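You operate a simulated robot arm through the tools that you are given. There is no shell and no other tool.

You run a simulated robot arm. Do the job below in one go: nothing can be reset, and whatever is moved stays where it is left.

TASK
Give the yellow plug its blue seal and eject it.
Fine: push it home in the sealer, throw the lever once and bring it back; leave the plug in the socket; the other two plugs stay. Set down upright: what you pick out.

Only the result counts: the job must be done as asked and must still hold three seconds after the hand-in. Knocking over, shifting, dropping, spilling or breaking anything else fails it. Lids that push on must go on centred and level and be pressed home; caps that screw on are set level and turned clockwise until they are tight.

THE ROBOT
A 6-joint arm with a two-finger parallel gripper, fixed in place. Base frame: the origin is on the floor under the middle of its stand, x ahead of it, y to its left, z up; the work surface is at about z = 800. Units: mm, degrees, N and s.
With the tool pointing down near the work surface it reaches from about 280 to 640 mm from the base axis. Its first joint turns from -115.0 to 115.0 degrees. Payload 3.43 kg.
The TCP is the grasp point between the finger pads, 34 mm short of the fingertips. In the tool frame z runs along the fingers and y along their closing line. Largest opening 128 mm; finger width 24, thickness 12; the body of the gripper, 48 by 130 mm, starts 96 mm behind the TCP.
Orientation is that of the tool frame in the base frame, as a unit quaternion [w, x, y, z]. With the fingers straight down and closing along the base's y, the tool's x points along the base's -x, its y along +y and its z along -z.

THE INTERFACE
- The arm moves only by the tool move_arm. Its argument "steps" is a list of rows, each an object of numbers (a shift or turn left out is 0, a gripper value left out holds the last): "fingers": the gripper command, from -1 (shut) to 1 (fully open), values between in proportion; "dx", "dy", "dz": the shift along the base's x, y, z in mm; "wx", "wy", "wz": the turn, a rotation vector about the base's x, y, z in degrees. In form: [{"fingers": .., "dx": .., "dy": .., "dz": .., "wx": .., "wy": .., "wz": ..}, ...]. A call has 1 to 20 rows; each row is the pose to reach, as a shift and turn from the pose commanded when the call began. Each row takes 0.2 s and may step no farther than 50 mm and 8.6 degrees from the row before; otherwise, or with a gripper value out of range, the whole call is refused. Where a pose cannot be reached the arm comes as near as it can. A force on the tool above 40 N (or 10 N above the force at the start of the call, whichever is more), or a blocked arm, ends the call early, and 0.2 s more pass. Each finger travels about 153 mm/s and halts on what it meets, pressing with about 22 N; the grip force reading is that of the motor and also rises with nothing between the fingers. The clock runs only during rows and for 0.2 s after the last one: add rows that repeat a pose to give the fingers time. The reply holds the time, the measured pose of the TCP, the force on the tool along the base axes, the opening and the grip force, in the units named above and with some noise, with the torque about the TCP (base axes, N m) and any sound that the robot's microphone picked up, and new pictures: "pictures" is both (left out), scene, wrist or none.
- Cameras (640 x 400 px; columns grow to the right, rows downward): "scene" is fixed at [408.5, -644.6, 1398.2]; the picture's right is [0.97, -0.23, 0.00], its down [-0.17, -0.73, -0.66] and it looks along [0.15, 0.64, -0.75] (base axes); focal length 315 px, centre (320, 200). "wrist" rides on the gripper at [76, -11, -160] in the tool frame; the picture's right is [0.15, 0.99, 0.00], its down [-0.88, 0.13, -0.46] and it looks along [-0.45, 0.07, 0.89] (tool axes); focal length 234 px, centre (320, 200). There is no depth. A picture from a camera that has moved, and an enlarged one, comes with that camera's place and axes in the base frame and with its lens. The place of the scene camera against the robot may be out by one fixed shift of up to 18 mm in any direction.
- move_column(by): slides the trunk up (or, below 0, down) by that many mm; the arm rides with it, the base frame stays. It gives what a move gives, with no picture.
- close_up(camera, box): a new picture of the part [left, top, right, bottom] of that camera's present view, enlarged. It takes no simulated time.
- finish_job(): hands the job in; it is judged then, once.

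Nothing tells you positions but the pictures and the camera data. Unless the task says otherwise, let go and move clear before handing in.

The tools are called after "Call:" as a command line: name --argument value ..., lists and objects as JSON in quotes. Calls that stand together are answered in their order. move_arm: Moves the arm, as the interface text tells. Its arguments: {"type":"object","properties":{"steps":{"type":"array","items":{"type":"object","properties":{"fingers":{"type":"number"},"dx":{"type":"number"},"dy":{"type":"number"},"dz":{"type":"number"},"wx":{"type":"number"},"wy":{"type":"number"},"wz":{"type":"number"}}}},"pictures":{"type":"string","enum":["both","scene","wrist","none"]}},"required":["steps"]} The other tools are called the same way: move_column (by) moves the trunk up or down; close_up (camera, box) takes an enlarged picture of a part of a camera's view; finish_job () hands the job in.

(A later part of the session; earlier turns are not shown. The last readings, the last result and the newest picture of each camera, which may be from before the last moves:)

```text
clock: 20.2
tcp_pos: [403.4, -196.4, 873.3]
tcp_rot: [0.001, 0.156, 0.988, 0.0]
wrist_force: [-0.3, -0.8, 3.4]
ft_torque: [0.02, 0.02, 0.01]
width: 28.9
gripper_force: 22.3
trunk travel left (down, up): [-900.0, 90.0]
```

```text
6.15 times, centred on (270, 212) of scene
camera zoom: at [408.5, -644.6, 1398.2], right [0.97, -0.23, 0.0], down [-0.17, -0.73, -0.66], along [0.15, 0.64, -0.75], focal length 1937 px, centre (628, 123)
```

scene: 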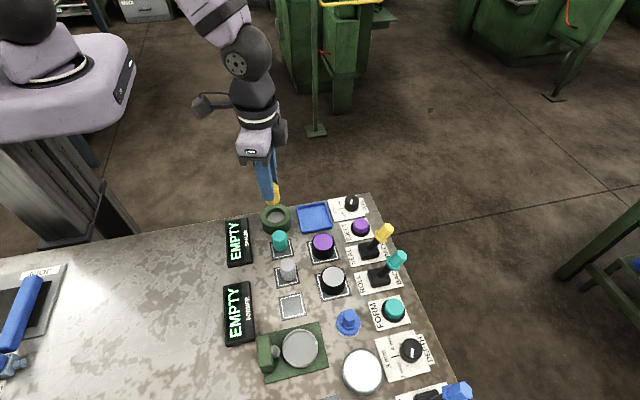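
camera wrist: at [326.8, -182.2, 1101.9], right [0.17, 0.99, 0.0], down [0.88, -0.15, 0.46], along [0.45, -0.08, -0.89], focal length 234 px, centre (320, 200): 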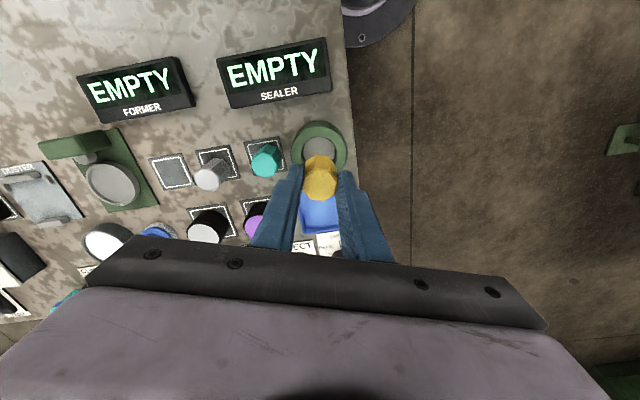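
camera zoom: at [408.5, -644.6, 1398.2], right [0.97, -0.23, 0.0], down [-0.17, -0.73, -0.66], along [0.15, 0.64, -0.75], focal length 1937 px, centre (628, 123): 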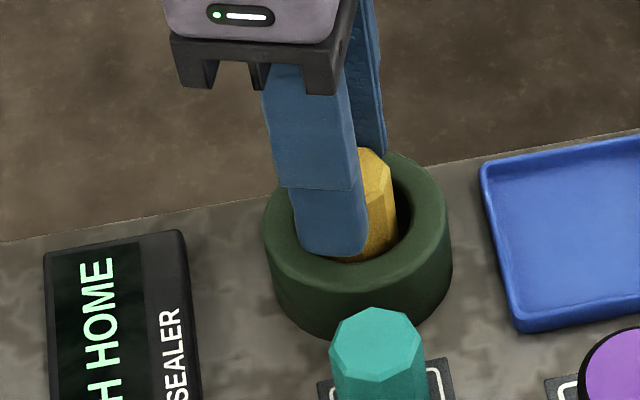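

The display now ends in "...H HOME", presumably PUSH HOME. I'll read it and then keep pressing down.

Call:
close_up --camera "scene" --box '[215, 205, 275, 275]'

Call:
move_arm --steps '[{"dz": -2}, {"dz": -4}, {"dz": -6}, {"dz": -6}]' --pictures "scene"

Call:
close_up --camera "scene" --box '[215, 195, 315, 275]'

```text
5.71 times, centred on (245, 240) of scene
camera zoom: at [408.5, -644.6, 1398.2], right [0.97, -0.23, 0.0], down [-0.17, -0.73, -0.66], along [0.15, 0.64, -0.75], focal length 1799 px, centre (749, -29)
```

zoom: 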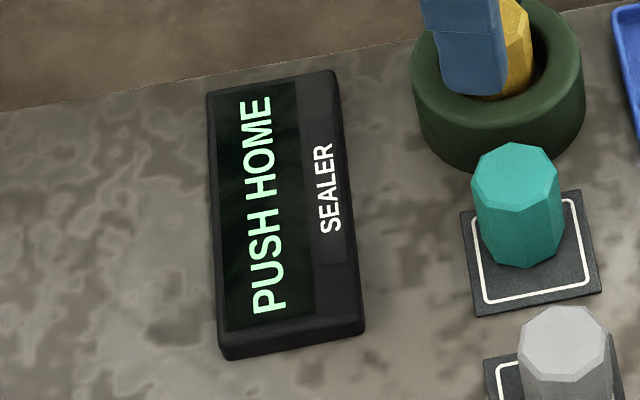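

```text
clock: 21.2
tcp_pos: [403.2, -195.4, 869.1]
tcp_rot: [0.002, 0.156, 0.988, -0.002]
wrist_force: [0.2, 0.6, 17.2]
ft_torque: [0.04, -0.05, 0.0]
width: 28.6
gripper_force: 22.3
trunk travel left (down, up): [-900.0, 90.0]
```

scene: 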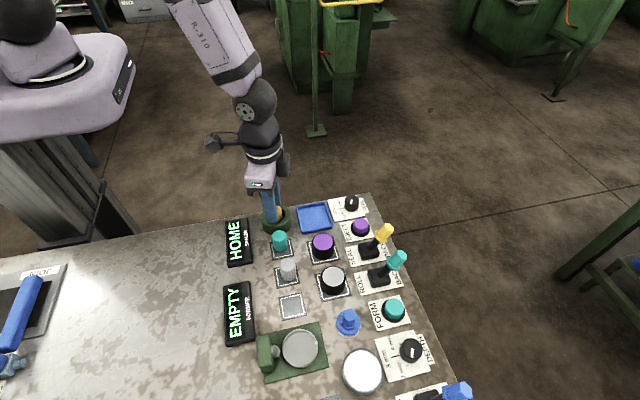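

```text
5.00 times, centred on (265, 235) of scene
camera zoom: at [408.5, -644.6, 1398.2], right [0.97, -0.23, 0.0], down [-0.17, -0.73, -0.66], along [0.15, 0.64, -0.75], focal length 1574 px, centre (595, 25)
```

zoom: 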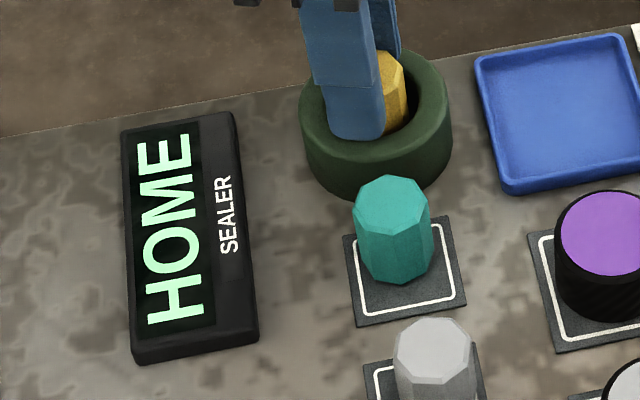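

The display reads HOME. I'll open the fingers a little, go straight up, and check that the plug stays home.

Call:
move_arm --steps '[{"fingers": -0.33}, {"fingers": -0.33}, {"fingers": -0.33, "dz": 10}, {"dz": 30}, {"dz": 60}, {"dz": 80}, {"dz": 80}]' --pictures "both"

Call:
close_up --camera "scene" --box '[215, 195, 315, 275]'

Call:
close_up --camera "wrist" --box '[240, 90, 400, 215]'

```text
clock: 22.8
tcp_pos: [402.5, -194.7, 949.1]
tcp_rot: [0.0, 0.157, 0.988, 0.0]
wrist_force: [0.7, -0.9, -0.9]
ft_torque: [0.02, -0.04, -0.03]
width: 43.0
gripper_force: 0.2
trunk travel left (down, up): [-900.0, 90.0]
camera wrist: at [325.8, -182.5, 1108.1], right [0.17, 0.99, 0.0], down [0.88, -0.15, 0.46], along [0.45, -0.08, -0.89], focal length 234 px, centre (320, 200)
```

scene: 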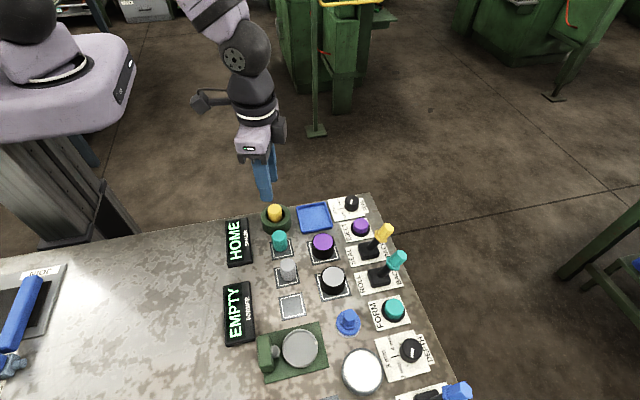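
wrist: 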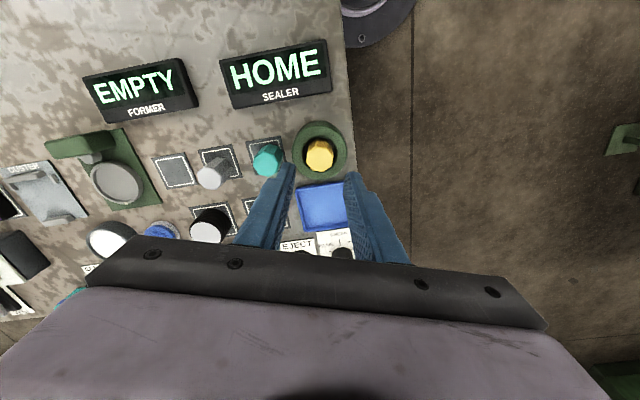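

```text
5.00 times, centred on (265, 235) of scene
camera zoom: at [408.5, -644.6, 1398.2], right [0.97, -0.23, 0.0], down [-0.17, -0.73, -0.66], along [0.15, 0.64, -0.75], focal length 1574 px, centre (595, 25)
```

zoom: 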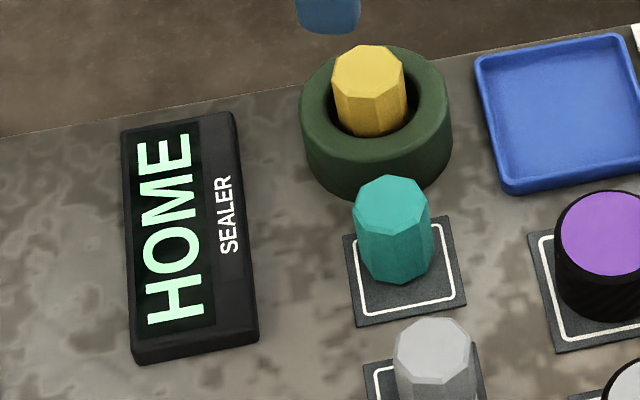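

```text
3.20 times, centred on (320, 152) of wrist
camera zoom: at [325.8, -182.5, 1108.1], right [0.17, 0.99, 0.0], down [0.88, -0.15, 0.46], along [0.45, -0.08, -0.89], focal length 749 px, centre (320, 352)
```

zoom: 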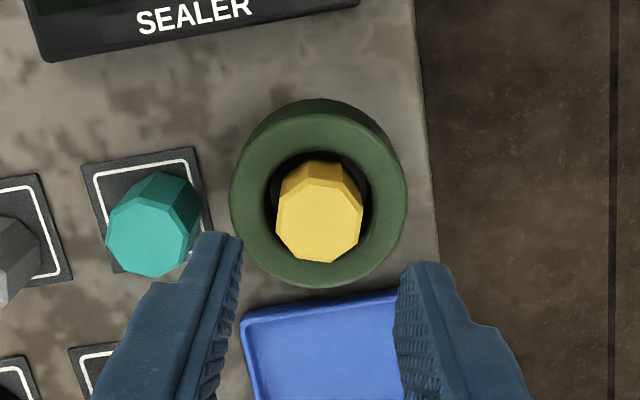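

HOME holds with the plug upright and seated, so now the SEAL lever. I'll move above it, square the gripper up again, and then tilt the fingers outward for extra reach.

Call:
move_arm --steps '[{"dx": 30, "dy": -27, "dz": 15, "wz": 6, "fingers": -0.2}, {"dx": 60, "dy": -54, "dz": 32, "wz": 12}, {"dx": 90, "dy": -81, "dz": 32, "wz": 18}, {"dx": 120, "dy": -108, "dz": 32, "wz": 18}, {"dx": 137, "dy": -125.4, "dz": 32, "wz": 18}, {"dx": 137, "dy": -125.4, "dz": 32, "wz": 18}]' --pictures "none"

Call:
move_arm --steps '[{"wy": -8.3}, {"wy": -16.6}, {"wy": -25}, {"wy": -25}]' --pictures "both"

```text
clock: 24.2
tcp_pos: [539.7, -321.0, 979.2]
tcp_rot: [0.0, 0.0, 1.0, 0.0]
wrist_force: [-0.3, 0.4, -0.7]
ft_torque: [-0.01, 0.01, -0.02]
width: 51.1
gripper_force: 0.0
trunk travel left (down, up): [-900.0, 90.0]
```

```text
clock: 25.2
tcp_pos: [541.6, -321.4, 979.5]
tcp_rot: [0.216, 0.001, 0.976, 0.0]
wrist_force: [1.0, -0.7, -0.3]
ft_torque: [-0.04, 0.01, 0.02]
width: 51.2
gripper_force: 0.2
trunk travel left (down, up): [-900.0, 90.0]
camera wrist: at [403.3, -331.9, 1092.2], right [-0.13, 0.99, -0.06], down [0.61, 0.13, 0.79], along [0.79, 0.07, -0.62], focal length 234 px, centre (320, 200)
```

scene: 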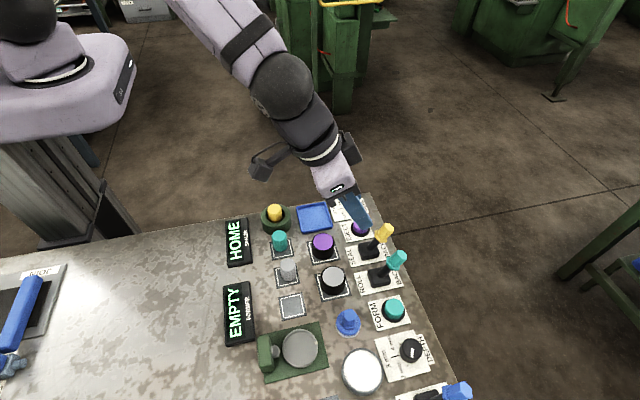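
wrist: 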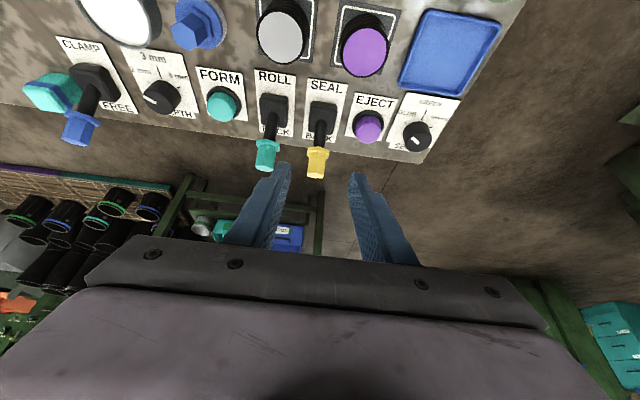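

The SEAL lever (yellow handle) sits right ahead of the fingers. I'll enlarge it for a precise fix.

Call:
close_up --camera "wrist" --box '[270, 70, 390, 200]'

Call:
close_up --camera "scene" --box '[330, 190, 420, 280]'

```text
3.08 times, centred on (330, 135) of wrist
camera zoom: at [403.3, -331.9, 1092.2], right [-0.13, 0.99, -0.06], down [0.61, 0.13, 0.79], along [0.79, 0.07, -0.62], focal length 720 px, centre (289, 400)
```

zoom: 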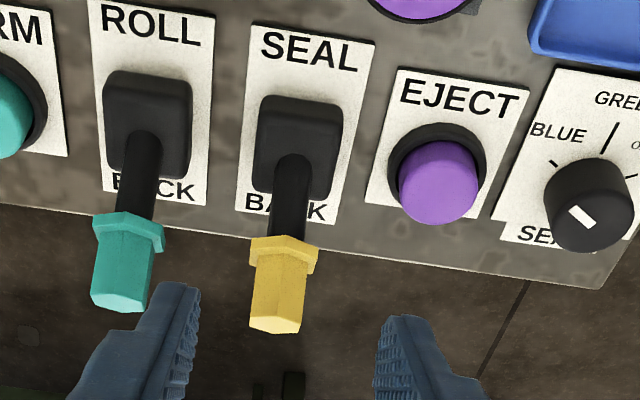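

```text
4.44 times, centred on (375, 235) of scene
camera zoom: at [408.5, -644.6, 1398.2], right [0.97, -0.23, 0.0], down [-0.17, -0.73, -0.66], along [0.15, 0.64, -0.75], focal length 1399 px, centre (76, 44)
```

zoom: 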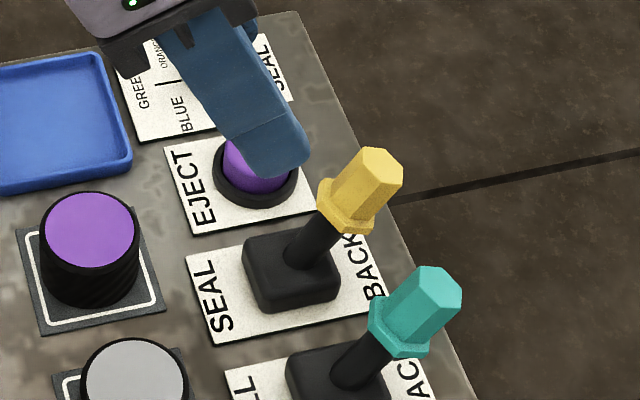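

The lever collar comes out at (602.5, -321.5, 859) and the handle end at (614, -321, 888), so it leans about 23° towards BACK with its pivot near (583, 812). I'll slide the open fingertips over the handle end along the tilted tool axis, without closing yet.

Call:
move_arm --steps '[{"dx": 18, "dy": 0.6, "dz": -14}, {"dx": 36.9, "dy": 0.6, "dz": -27.6}, {"dx": 45.4, "dy": 0.6, "dz": -45.7}, {"dx": 53.8, "dy": 0.6, "dz": -63.8}, {"dx": 62.3, "dy": 0.6, "dz": -82}, {"dx": 62.3, "dy": 0.6, "dz": -82}]' --pictures "both"

Call:
close_up --camera "wrist" --box '[250, 110, 390, 220]'

Call:
close_up --camera "scene" --box '[330, 180, 430, 280]'

```text
clock: 26.6
tcp_pos: [602.1, -320.7, 899.0]
tcp_rot: [0.216, 0.0, 0.976, 0.0]
wrist_force: [0.3, 0.5, 0.0]
ft_torque: [-0.01, 0.0, -0.01]
width: 51.3
gripper_force: 0.0
trunk travel left (down, up): [-900.0, 90.0]
camera wrist: at [465.0, -331.5, 1010.9], right [-0.13, 0.99, -0.06], down [0.61, 0.13, 0.79], along [0.78, 0.07, -0.62], focal length 234 px, centre (320, 200)
```

scene: 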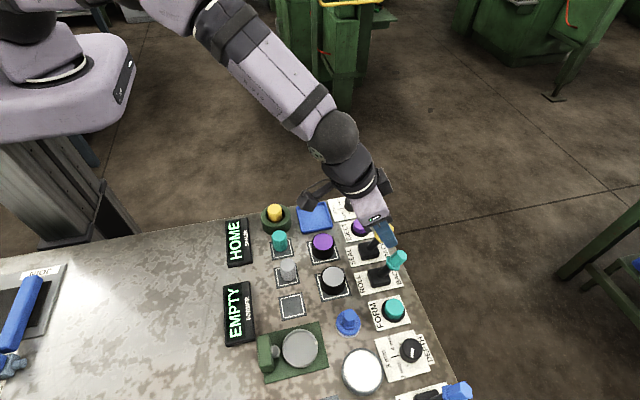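
wrist: 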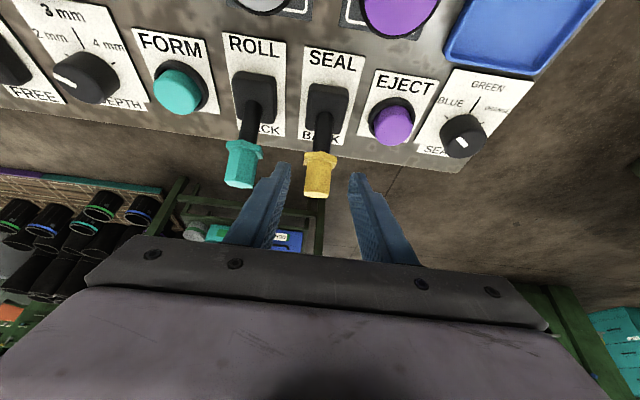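

```text
3.64 times, centred on (320, 165) of wrist
camera zoom: at [465.0, -331.5, 1010.9], right [-0.13, 0.99, -0.06], down [0.61, 0.13, 0.79], along [0.78, 0.07, -0.62], focal length 852 px, centre (320, 327)
```

zoom: 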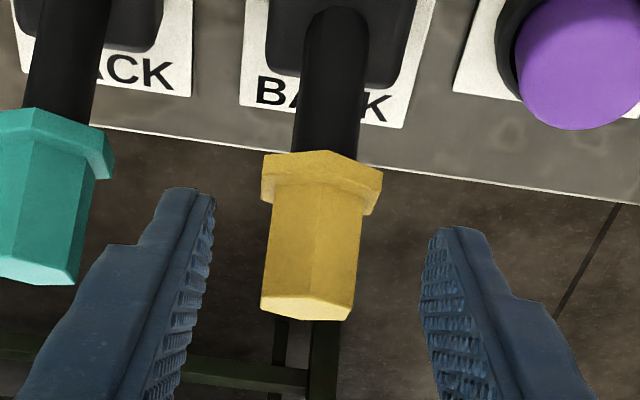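

```text
4.00 times, centred on (380, 230) of scene
camera zoom: at [408.5, -644.6, 1398.2], right [0.97, -0.23, 0.0], down [-0.17, -0.73, -0.66], along [0.15, 0.64, -0.75], focal length 1259 px, centre (80, 80)
```

zoom: 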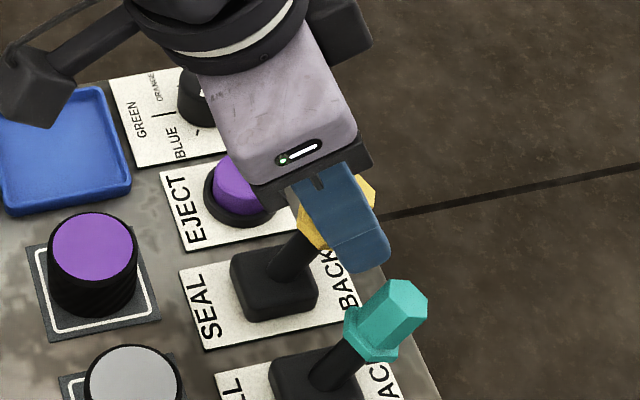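

The arm reaches, and the handle is centred between the fingertips. Now I'll close on it.

Call:
move_arm --steps '[{"fingers": -0.8}, {"fingers": -0.8}, {"fingers": -0.8}]' --pictures "none"

Call:
close_up --camera "wrist" --box '[250, 110, 390, 220]'

Call:
close_up --camera "scene" --box '[330, 180, 430, 280]'

```text
clock: 27.4
tcp_pos: [603.1, -323.0, 898.5]
tcp_rot: [0.216, -0.001, 0.976, 0.0]
wrist_force: [-1.4, -6.8, -1.6]
ft_torque: [-0.49, 0.03, -0.17]
width: 23.1
gripper_force: 44.6
trunk travel left (down, up): [-900.0, 90.0]
```

```text
3.64 times, centred on (320, 165) of wrist
camera zoom: at [465.1, -333.4, 1010.7], right [-0.13, 0.99, -0.06], down [0.6, 0.13, 0.79], along [0.79, 0.07, -0.62], focal length 852 px, centre (320, 327)
```

zoom: 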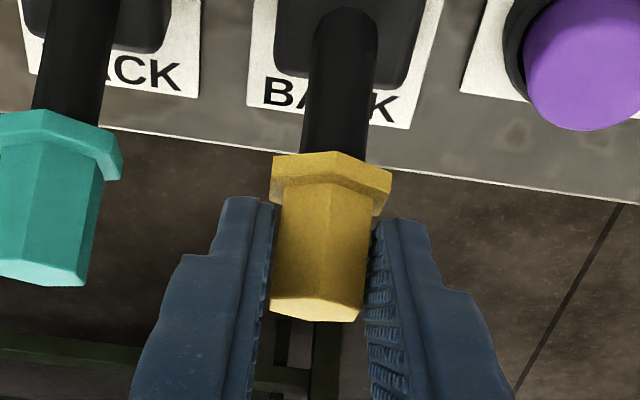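

```text
4.00 times, centred on (380, 230) of scene
camera zoom: at [408.5, -644.6, 1398.2], right [0.97, -0.23, 0.0], down [-0.17, -0.73, -0.66], along [0.15, 0.64, -0.75], focal length 1259 px, centre (80, 80)
```

zoom: 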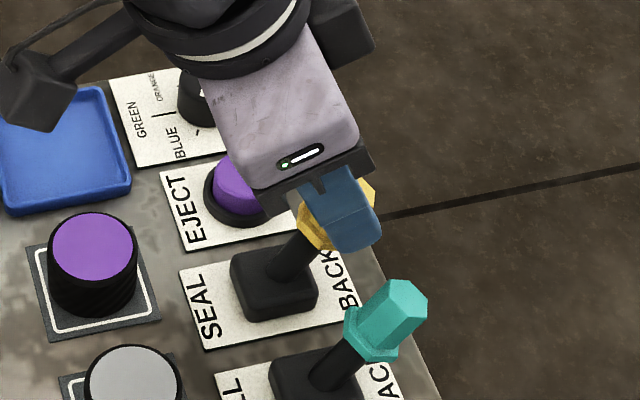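

The handle is firmly gripped at 23.1 mm. I'll swing it along its arc to the SEAL side.

Call:
move_arm --steps '[{"dx": -4.5, "dy": -1, "dz": 1.6}, {"dx": -9, "dy": -1.5, "dz": 3.0}, {"dx": -17.8, "dy": -1.5, "dz": 4.8}, {"dx": -28, "dy": -1.5, "dz": 5.5}, {"dx": -38.2, "dy": -1.5, "dz": 4.8}, {"dx": -47, "dy": -1.5, "dz": 3.0}, {"dx": -56, "dy": -1.5, "dz": 0}, {"dx": -56, "dy": -1.5, "dz": 0}]' --pictures "both"

Call:
close_up --camera "scene" --box '[330, 180, 430, 280]'

Call:
close_up --camera "scene" --box '[215, 195, 315, 275]'

Call:
close_up --camera "wrist" --box '[250, 110, 390, 220]'

```text
clock: 29.2
tcp_pos: [549.1, -323.9, 902.1]
tcp_rot: [0.218, -0.001, 0.976, -0.002]
wrist_force: [14.1, 2.7, 15.7]
ft_torque: [0.09, -1.8, 0.06]
width: 23.0
gripper_force: 44.7
trunk travel left (down, up): [-900.0, 90.0]
camera wrist: at [411.0, -332.9, 1012.5], right [-0.13, 0.99, -0.07], down [0.6, 0.13, 0.79], along [0.79, 0.06, -0.61], focal length 234 px, centre (320, 200)
```

scene: 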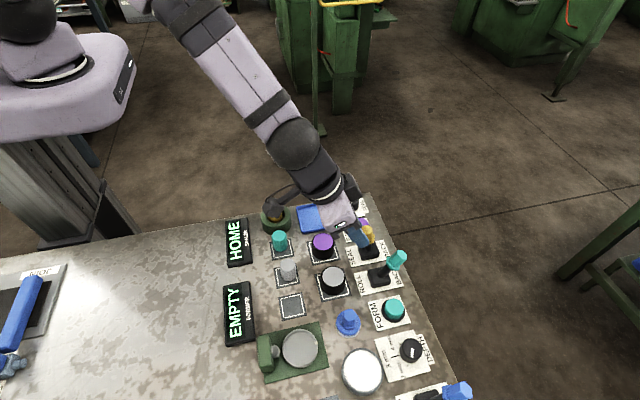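
wrist: 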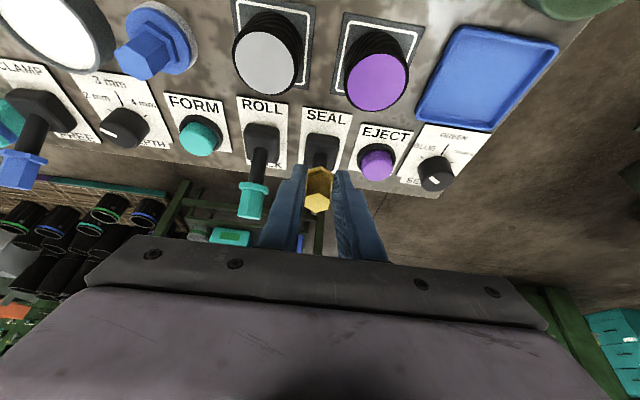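

```text
4.00 times, centred on (380, 230) of scene
camera zoom: at [408.5, -644.6, 1398.2], right [0.97, -0.23, 0.0], down [-0.17, -0.73, -0.66], along [0.15, 0.64, -0.75], focal length 1259 px, centre (80, 80)
```

zoom: 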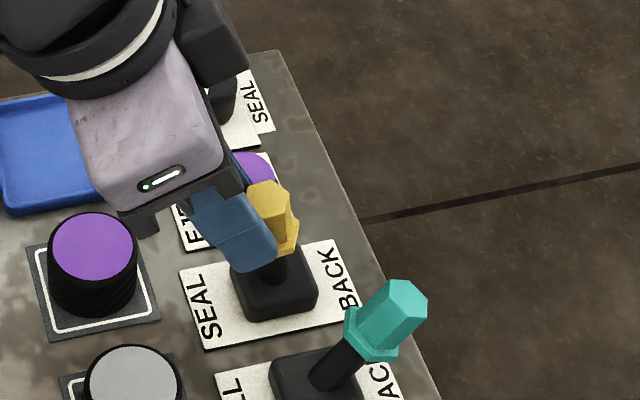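

```text
5.00 times, centred on (265, 235) of scene
camera zoom: at [408.5, -644.6, 1398.2], right [0.97, -0.23, 0.0], down [-0.17, -0.73, -0.66], along [0.15, 0.64, -0.75], focal length 1574 px, centre (595, 25)
```

zoom: 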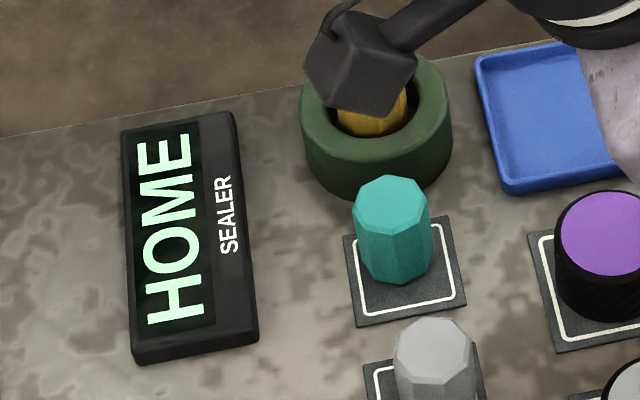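

```text
3.64 times, centred on (320, 165) of wrist
camera zoom: at [411.0, -332.9, 1012.5], right [-0.13, 0.99, -0.07], down [0.6, 0.13, 0.79], along [0.79, 0.06, -0.61], focal length 852 px, centre (320, 327)
```

zoom: 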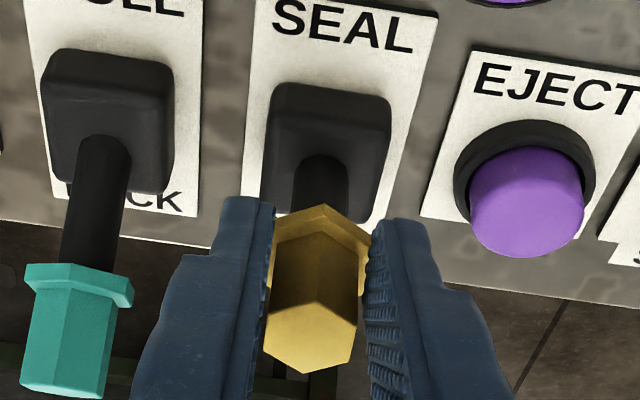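

The lever is past vertical but the display still says HOME, so the throw isn't complete. The reaction force suggests my arc was slightly low, so I'll continue towards SEAL a bit higher.

Call:
move_arm --steps '[{"dx": -2, "dz": 3}, {"dx": -5, "dz": 3}, {"dx": -8, "dz": 2}, {"dx": -11, "dz": 1}, {"dx": -11, "dz": 1}]' --pictures "none"

Call:
close_up --camera "scene" --box '[330, 180, 430, 280]'

Call:
close_up --camera "scene" --box '[215, 195, 315, 275]'

Call:
close_up --camera "wrist" --box '[250, 110, 390, 220]'

```text
clock: 30.4
tcp_pos: [535.7, -322.4, 898.4]
tcp_rot: [0.217, 0.0, 0.976, 0.0]
wrist_force: [1.1, 1.1, 0.8]
ft_torque: [0.04, -0.04, 0.02]
width: 12.6
gripper_force: 0.1
trunk travel left (down, up): [-900.0, 90.0]
```

```text
4.00 times, centred on (380, 230) of scene
camera zoom: at [408.5, -644.6, 1398.2], right [0.97, -0.23, 0.0], down [-0.17, -0.73, -0.66], along [0.15, 0.64, -0.75], focal length 1259 px, centre (80, 80)
```

zoom: 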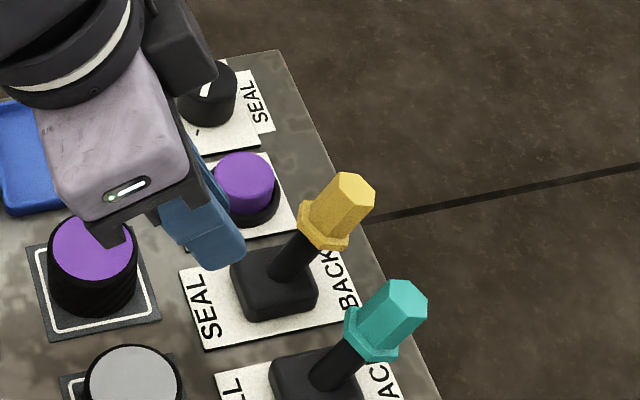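

```text
5.00 times, centred on (265, 235) of scene
camera zoom: at [408.5, -644.6, 1398.2], right [0.97, -0.23, 0.0], down [-0.17, -0.73, -0.66], along [0.15, 0.64, -0.75], focal length 1574 px, centre (595, 25)
```

zoom: 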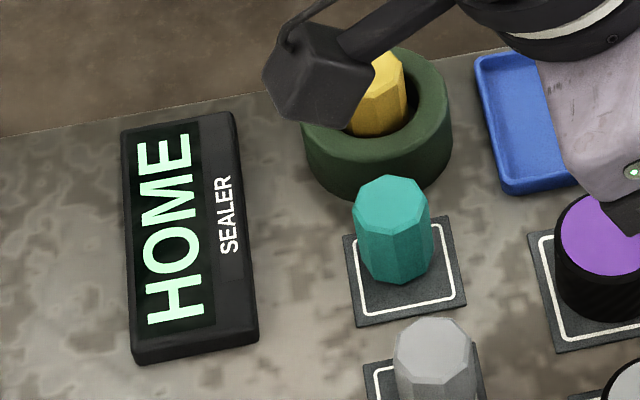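

```text
3.64 times, centred on (320, 165) of wrist
camera zoom: at [397.8, -333.2, 1011.1], right [-0.13, 0.99, -0.06], down [0.61, 0.13, 0.78], along [0.78, 0.07, -0.62], focal length 852 px, centre (320, 327)
```

zoom: 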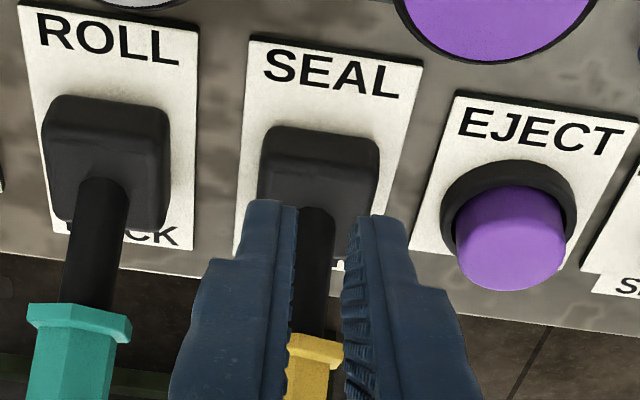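

The lever slipped out of the friction grip and sprang back to BACK, so it is spring-loaded, and the display still says HOME. I'll use positive contact instead: close the fingers, go over the lever to its far (+x) side, and hook it towards SEAL. First I'll check the reach from above.

Call:
move_arm --steps '[{"dz": 40, "fingers": -1}, {"dz": 85}, {"dx": 35, "dz": 85}, {"dx": 70, "dz": 85}, {"dx": 100.5, "dy": 0.5, "dz": 85}, {"dx": 100.5, "dy": 0.5, "dz": 85}]' --pictures "both"

```text
clock: 31.8
tcp_pos: [634.7, -322.0, 984.4]
tcp_rot: [0.216, -0.001, 0.976, 0.0]
wrist_force: [0.6, 0.2, 0.5]
ft_torque: [-0.05, 0.0, -0.01]
width: 0.0
gripper_force: 22.3
trunk travel left (down, up): [-900.0, 90.0]
camera wrist: at [498.0, -332.5, 1096.4], right [-0.13, 0.99, -0.06], down [0.61, 0.13, 0.79], along [0.78, 0.07, -0.62], focal length 234 px, centre (320, 200)
```

scene: 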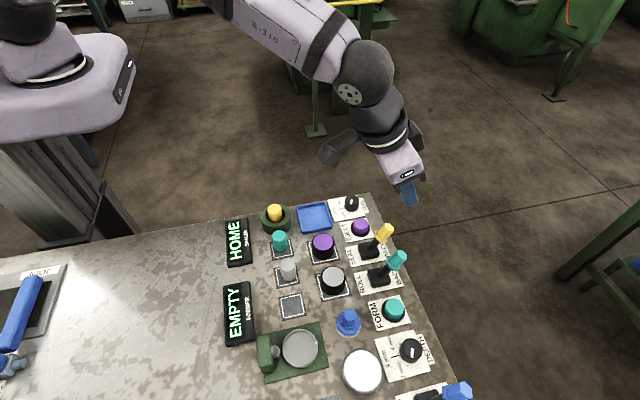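
wrist: 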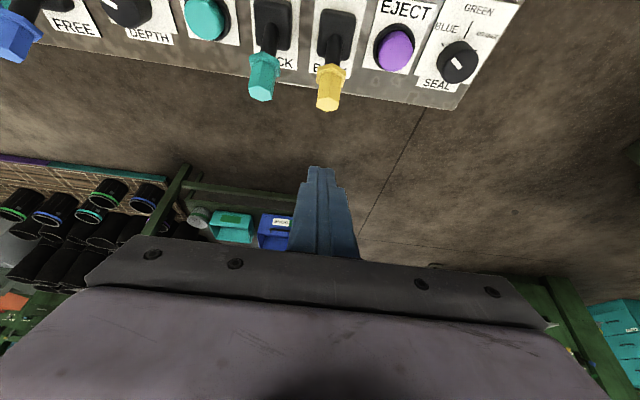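

The pose is reachable. I'll lower the closed fingers behind the handle on the +x side, then check the clearance.

Call:
move_arm --steps '[{"dz": -25}, {"dz": -50}, {"dz": -78}, {"dz": -78}]' --pictures "both"

Call:
close_up --camera "scene" --box '[330, 180, 430, 280]'

Call:
close_up --camera "wrist" --box '[250, 110, 390, 220]'

```text
clock: 32.8
tcp_pos: [636.1, -320.9, 906.4]
tcp_rot: [0.217, 0.001, 0.976, 0.0]
wrist_force: [0.0, -0.6, -0.5]
ft_torque: [-0.01, -0.01, 0.02]
width: 0.1
gripper_force: 22.0
trunk travel left (down, up): [-900.0, 90.0]
camera wrist: at [499.0, -332.0, 1019.0], right [-0.13, 0.99, -0.06], down [0.6, 0.13, 0.79], along [0.79, 0.07, -0.62], focal length 234 px, centre (320, 200)
```

scene: 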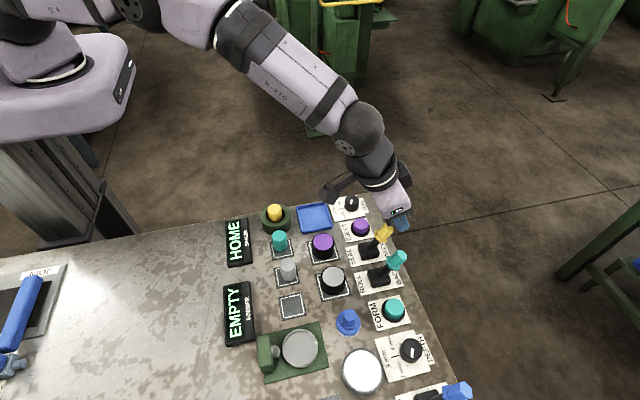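
wrist: 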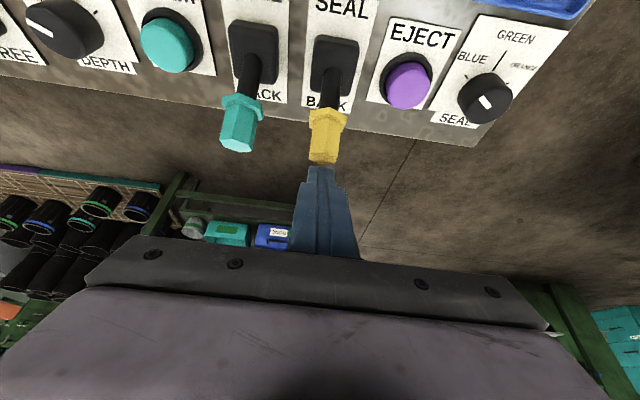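

```text
4.00 times, centred on (380, 230) of scene
camera zoom: at [408.5, -644.6, 1398.2], right [0.97, -0.23, 0.0], down [-0.17, -0.73, -0.66], along [0.15, 0.64, -0.75], focal length 1259 px, centre (80, 80)
```

zoom: 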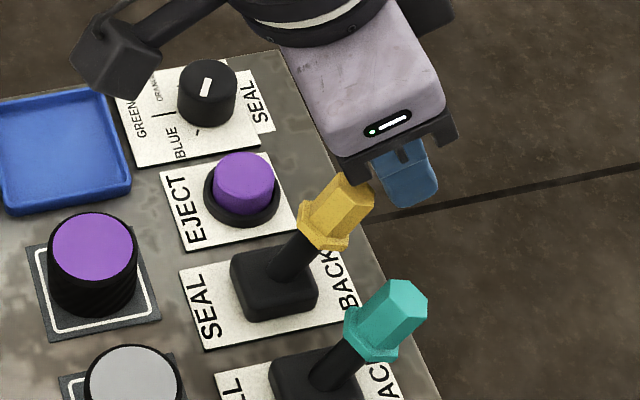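

```text
3.64 times, centred on (320, 165) of wrist
camera zoom: at [499.0, -332.0, 1019.0], right [-0.13, 0.99, -0.06], down [0.6, 0.13, 0.79], along [0.79, 0.07, -0.62], focal length 852 px, centre (320, 327)
```

zoom: 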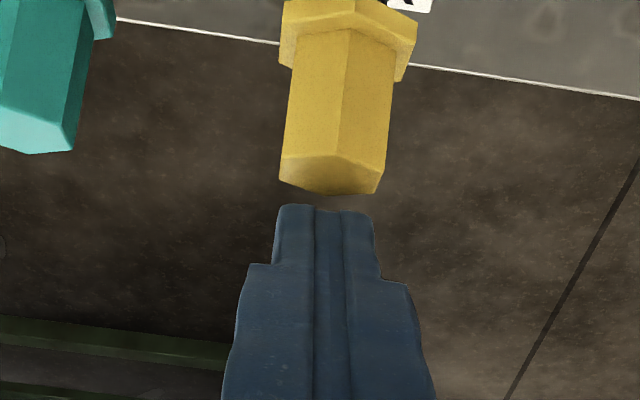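

The closed fingers are behind the handle end with clearance. I'll pull the lever towards SEAL along the arc of the handle's outer edge.

Call:
move_arm --steps '[{"dx": 0, "dz": -5.4}, {"dx": -5, "dz": -5.4}, {"dx": -13.9, "dz": -0.7}, {"dx": -22, "dz": 2.5}, {"dx": -29, "dz": 4.5}, {"dx": -36, "dz": 5.8}, {"dx": -43, "dz": 6.4}, {"dx": -50.4, "dz": 6.7}, {"dx": -57.5, "dz": 6.2}, {"dx": -64.7, "dz": 5}, {"dx": -64.7, "dz": 5}]' --pictures "none"

Call:
close_up --camera "scene" --box '[330, 180, 430, 280]'

Call:
close_up --camera "scene" --box '[215, 195, 315, 275]'

Call:
close_up --camera "wrist" --box '[250, 110, 390, 220]'

```text
clock: 35.2
tcp_pos: [571.2, -321.4, 911.7]
tcp_rot: [0.217, 0.0, 0.976, 0.001]
wrist_force: [-0.1, -0.1, -0.4]
ft_torque: [0.0, -0.01, -0.01]
width: 0.0
gripper_force: 22.3
trunk travel left (down, up): [-900.0, 90.0]
```

```text
4.00 times, centred on (380, 230) of scene
camera zoom: at [408.5, -644.6, 1398.2], right [0.97, -0.23, 0.0], down [-0.17, -0.73, -0.66], along [0.15, 0.64, -0.75], focal length 1259 px, centre (80, 80)
```

zoom: 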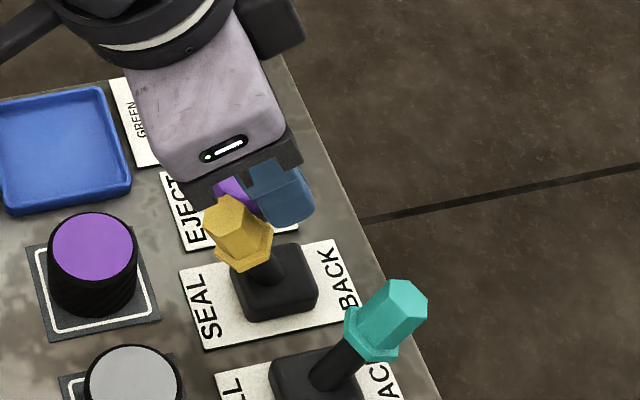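

```text
5.00 times, centred on (265, 235) of scene
camera zoom: at [408.5, -644.6, 1398.2], right [0.97, -0.23, 0.0], down [-0.17, -0.73, -0.66], along [0.15, 0.64, -0.75], focal length 1574 px, centre (595, 25)
```

zoom: 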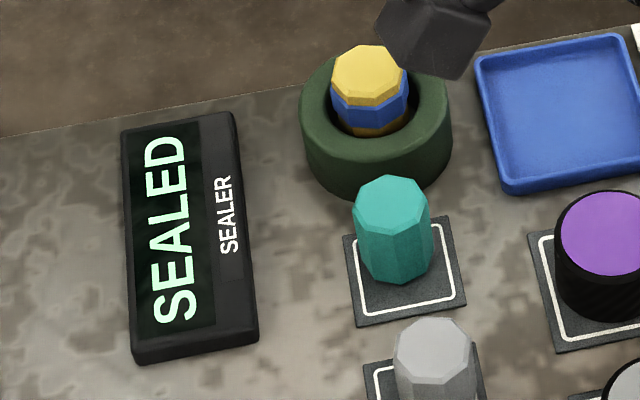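

```text
3.64 times, centred on (320, 165) of wrist
camera zoom: at [434.3, -332.2, 1023.1], right [-0.13, 0.99, -0.06], down [0.61, 0.13, 0.79], along [0.78, 0.07, -0.62], focal length 852 px, centre (320, 327)
```

zoom: 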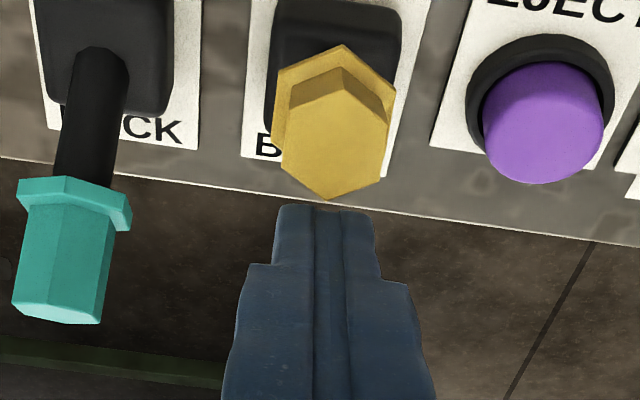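

The display says SEALED, the plug now has a blue band, and the lever has snapped to the SEAL side. Next I'll go up and over to its near (-x) side and push it back to BACK.

Call:
move_arm --steps '[{"dz": 40}, {"dz": 80}, {"dx": -37, "dz": 80}, {"dx": -73.3, "dz": 80}, {"dx": -73.3, "dz": 40}, {"dx": -73.3, "dz": 10}, {"dx": -73.3, "dz": -8}, {"dx": -73.3, "dz": -19}, {"dx": -73.3, "dz": -19}]' --pictures "both"

Call:
close_up --camera "scene" --box '[310, 180, 410, 280]'

Call:
close_up --camera "wrist" --box '[250, 110, 390, 220]'

```text
clock: 37.2
tcp_pos: [498.5, -321.9, 892.7]
tcp_rot: [0.216, -0.001, 0.976, 0.002]
wrist_force: [-0.5, 0.0, 0.6]
ft_torque: [-0.01, 0.03, -0.03]
width: 0.1
gripper_force: 22.2
trunk travel left (down, up): [-900.0, 90.0]
camera wrist: at [360.7, -332.6, 1004.2], right [-0.13, 0.99, -0.06], down [0.61, 0.13, 0.79], along [0.78, 0.07, -0.62], focal length 234 px, centre (320, 200)
```

scene: 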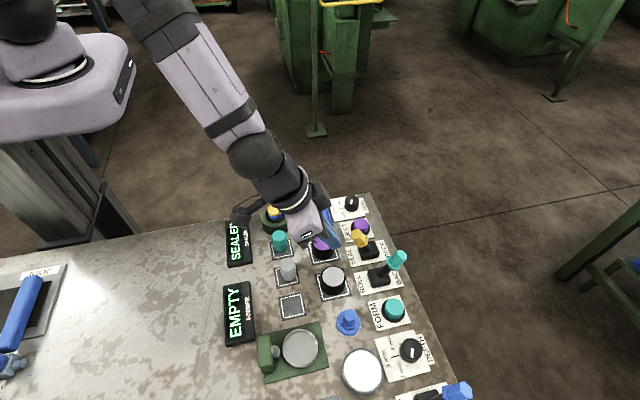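
wrist: 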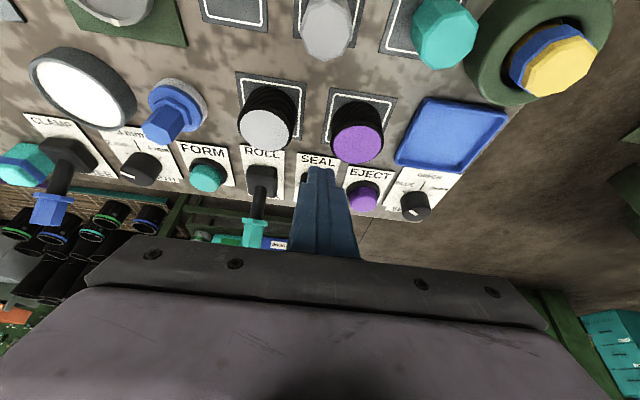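

```text
4.00 times, centred on (360, 230) of scene
camera zoom: at [408.5, -644.6, 1398.2], right [0.97, -0.23, 0.0], down [-0.17, -0.73, -0.66], along [0.15, 0.64, -0.75], focal length 1259 px, centre (160, 80)
```

zoom: 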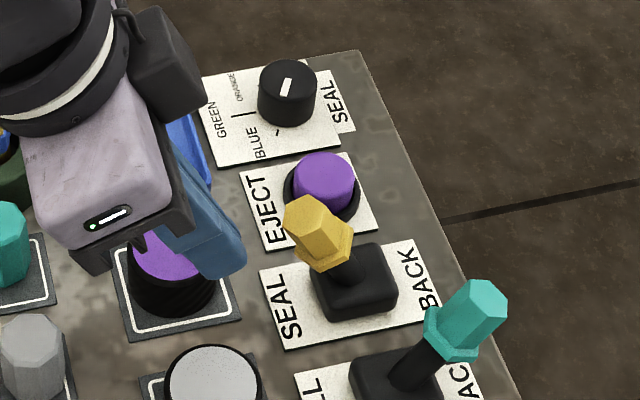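

```text
3.64 times, centred on (320, 165) of wrist
camera zoom: at [360.7, -332.6, 1004.2], right [-0.13, 0.99, -0.06], down [0.61, 0.13, 0.79], along [0.78, 0.07, -0.62], focal length 852 px, centre (320, 327)
```

zoom: 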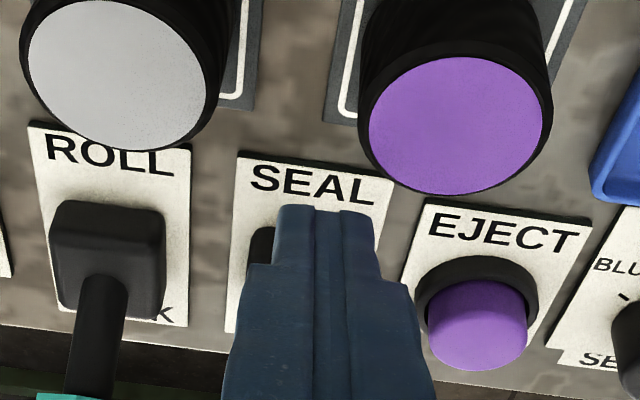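

The lever stands at SEAL, and my closed fingertips are just on its near side, clear of the caps. Now I'll push it back towards BACK along its arc.

Call:
move_arm --steps '[{"dx": 12, "dz": -1}, {"dx": 22.7, "dz": 0}, {"dx": 29, "dz": 3}, {"dx": 35.6, "dz": 6}, {"dx": 42.5, "dz": 8}, {"dx": 49.4, "dz": 10}, {"dx": 55.5, "dz": 10.7}, {"dx": 61.4, "dz": 11}, {"dx": 67.5, "dz": 10.7}, {"dx": 72, "dz": 10}, {"dx": 72, "dz": 10}]' --pictures "none"

Call:
close_up --camera "scene" --box '[310, 180, 410, 280]'

Call:
close_up --camera "scene" --box '[215, 195, 315, 275]'

```text
clock: 39.6
tcp_pos: [570.0, -320.6, 902.2]
tcp_rot: [0.217, 0.0, 0.976, 0.0]
wrist_force: [-0.5, 0.4, 0.5]
ft_torque: [-0.01, -0.04, 0.0]
width: 0.0
gripper_force: 22.0
trunk travel left (down, up): [-900.0, 90.0]
```

```text
4.00 times, centred on (360, 230) of scene
camera zoom: at [408.5, -644.6, 1398.2], right [0.97, -0.23, 0.0], down [-0.17, -0.73, -0.66], along [0.15, 0.64, -0.75], focal length 1259 px, centre (160, 80)
```

zoom: 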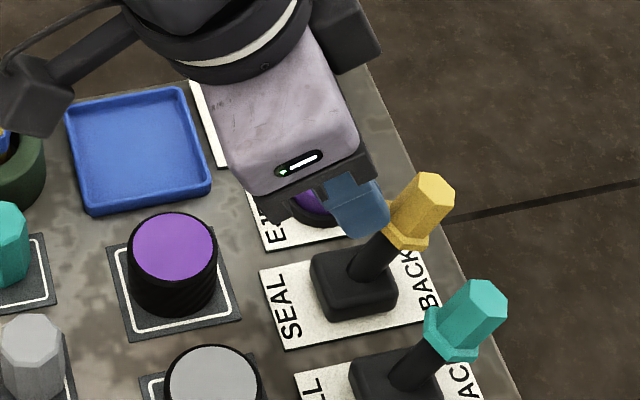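

```text
5.00 times, centred on (265, 235) of scene
camera zoom: at [408.5, -644.6, 1398.2], right [0.97, -0.23, 0.0], down [-0.17, -0.73, -0.66], along [0.15, 0.64, -0.75], focal length 1574 px, centre (595, 25)
```

zoom: 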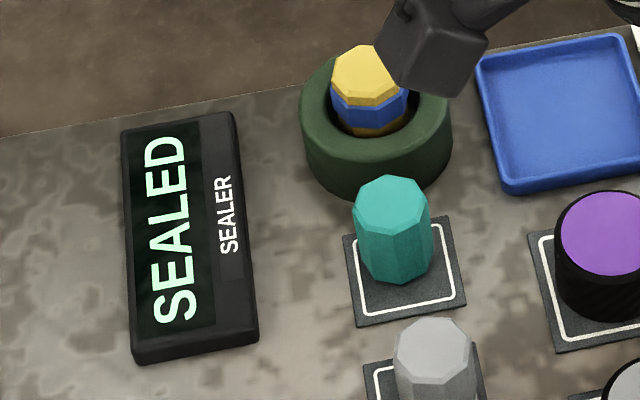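

The lever is back at BACK, the plug is sealed blue, and the display says SEALED. I'll now rise clear, straighten the tool and hover over the EJECT button.

Call:
move_arm --steps '[{"dx": -15, "dz": 12}, {"dx": -15, "dz": 55}, {"dx": -10, "dy": 22, "dz": 62, "wy": 8.3}, {"dx": 2, "dy": 44, "dz": 62, "wy": 16.6}, {"dx": 15, "dy": 65.4, "dz": 62, "wy": 25}, {"dx": 15, "dy": 65.4, "dz": 30, "wy": 25}, {"dx": 15, "dy": 65.4, "dz": -2, "wy": 25}, {"dx": 15, "dy": 65.4, "dz": -2, "wy": 25}]' --pictures "both"

Call:
close_up --camera "wrist" --box '[250, 110, 390, 220]'

Call:
close_up --camera "scene" --box '[310, 170, 410, 260]'

```text
clock: 41.4
tcp_pos: [584.2, -256.4, 899.8]
tcp_rot: [0.0, -0.001, 1.0, 0.0]
wrist_force: [0.1, -0.9, -0.7]
ft_torque: [-0.01, -0.03, 0.0]
width: 0.0
gripper_force: 21.8
trunk travel left (down, up): [-900.0, 90.0]
camera wrist: at [507.8, -266.9, 1058.6], right [-0.15, 0.99, 0.0], down [0.88, 0.13, 0.46], along [0.45, 0.07, -0.89], focal length 234 px, centre (320, 200)
```

scene: 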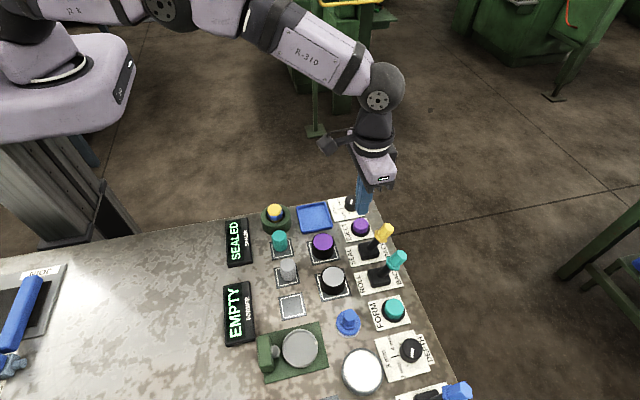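
wrist: 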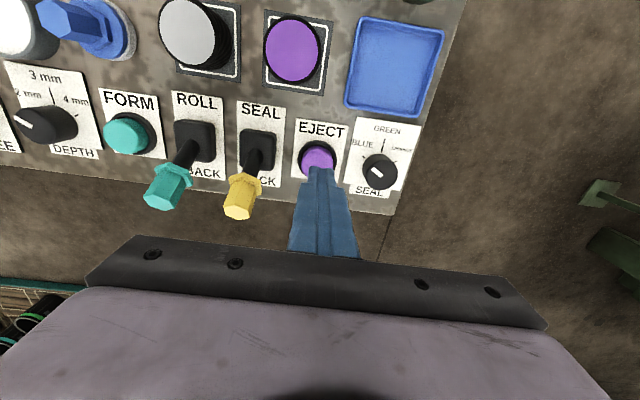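

```text
3.64 times, centred on (320, 165) of wrist
camera zoom: at [507.8, -266.9, 1058.6], right [-0.15, 0.99, 0.0], down [0.88, 0.13, 0.46], along [0.45, 0.07, -0.89], focal length 852 px, centre (320, 327)
```

zoom: 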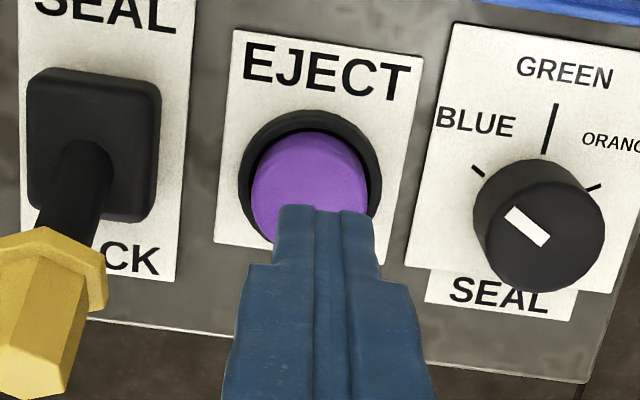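

```text
4.44 times, centred on (360, 215) of scene
camera zoom: at [408.5, -644.6, 1398.2], right [0.97, -0.23, 0.0], down [-0.17, -0.73, -0.66], along [0.15, 0.64, -0.75], focal length 1399 px, centre (142, 133)
```

zoom: 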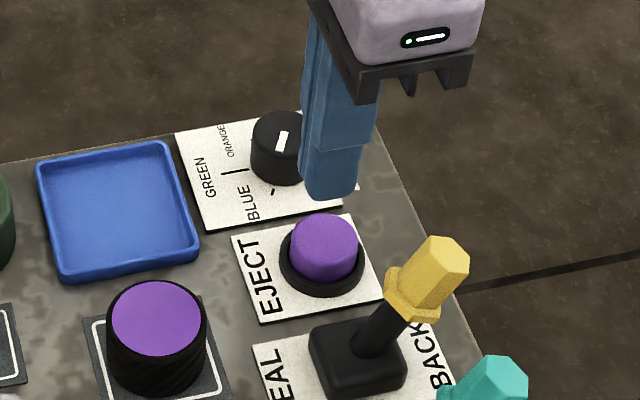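

The fingertips are over the EJECT button, perhaps 2 mm off centre. I'll correct that and press down gently in small steps.

Call:
move_arm --steps '[{"dx": 1.5, "dy": -1.7, "dz": -15}, {"dx": 1.5, "dy": -1.7, "dz": -30}, {"dx": 1.5, "dy": -1.7, "dz": -37}, {"dx": 1.5, "dy": -1.7, "dz": -40}, {"dx": 1.5, "dy": -1.7, "dz": -42}, {"dx": 1.5, "dy": -1.7, "dz": -44}, {"dx": 1.5, "dy": -1.7, "dz": -46}]' --pictures "none"

Call:
close_up --camera "scene" --box '[310, 170, 410, 260]'

Call:
close_up --camera "scene" --box '[215, 195, 315, 275]'

```text
clock: 43.0
tcp_pos: [587.1, -258.1, 856.1]
tcp_rot: [0.001, 0.0, 1.0, -0.001]
wrist_force: [-0.7, 0.3, 5.1]
ft_torque: [0.04, 0.04, -0.01]
width: 0.0
gripper_force: 21.4
trunk travel left (down, up): [-900.0, 90.0]
heard: click
```

```text
4.44 times, centred on (360, 215) of scene
camera zoom: at [408.5, -644.6, 1398.2], right [0.97, -0.23, 0.0], down [-0.17, -0.73, -0.66], along [0.15, 0.64, -0.75], focal length 1399 px, centre (142, 133)
```

zoom: 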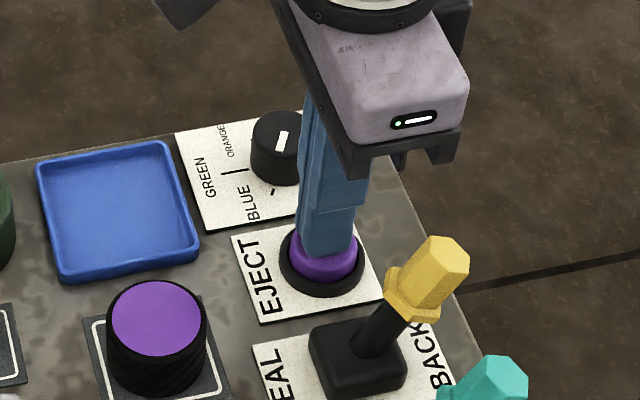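

```text
5.00 times, centred on (265, 235) of scene
camera zoom: at [408.5, -644.6, 1398.2], right [0.97, -0.23, 0.0], down [-0.17, -0.73, -0.66], along [0.15, 0.64, -0.75], focal length 1574 px, centre (595, 25)
```

zoom: 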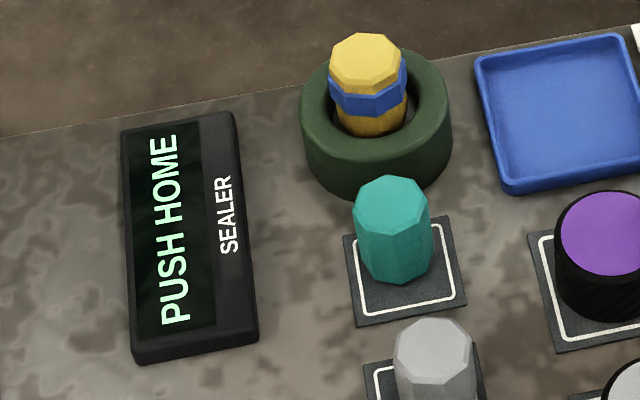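

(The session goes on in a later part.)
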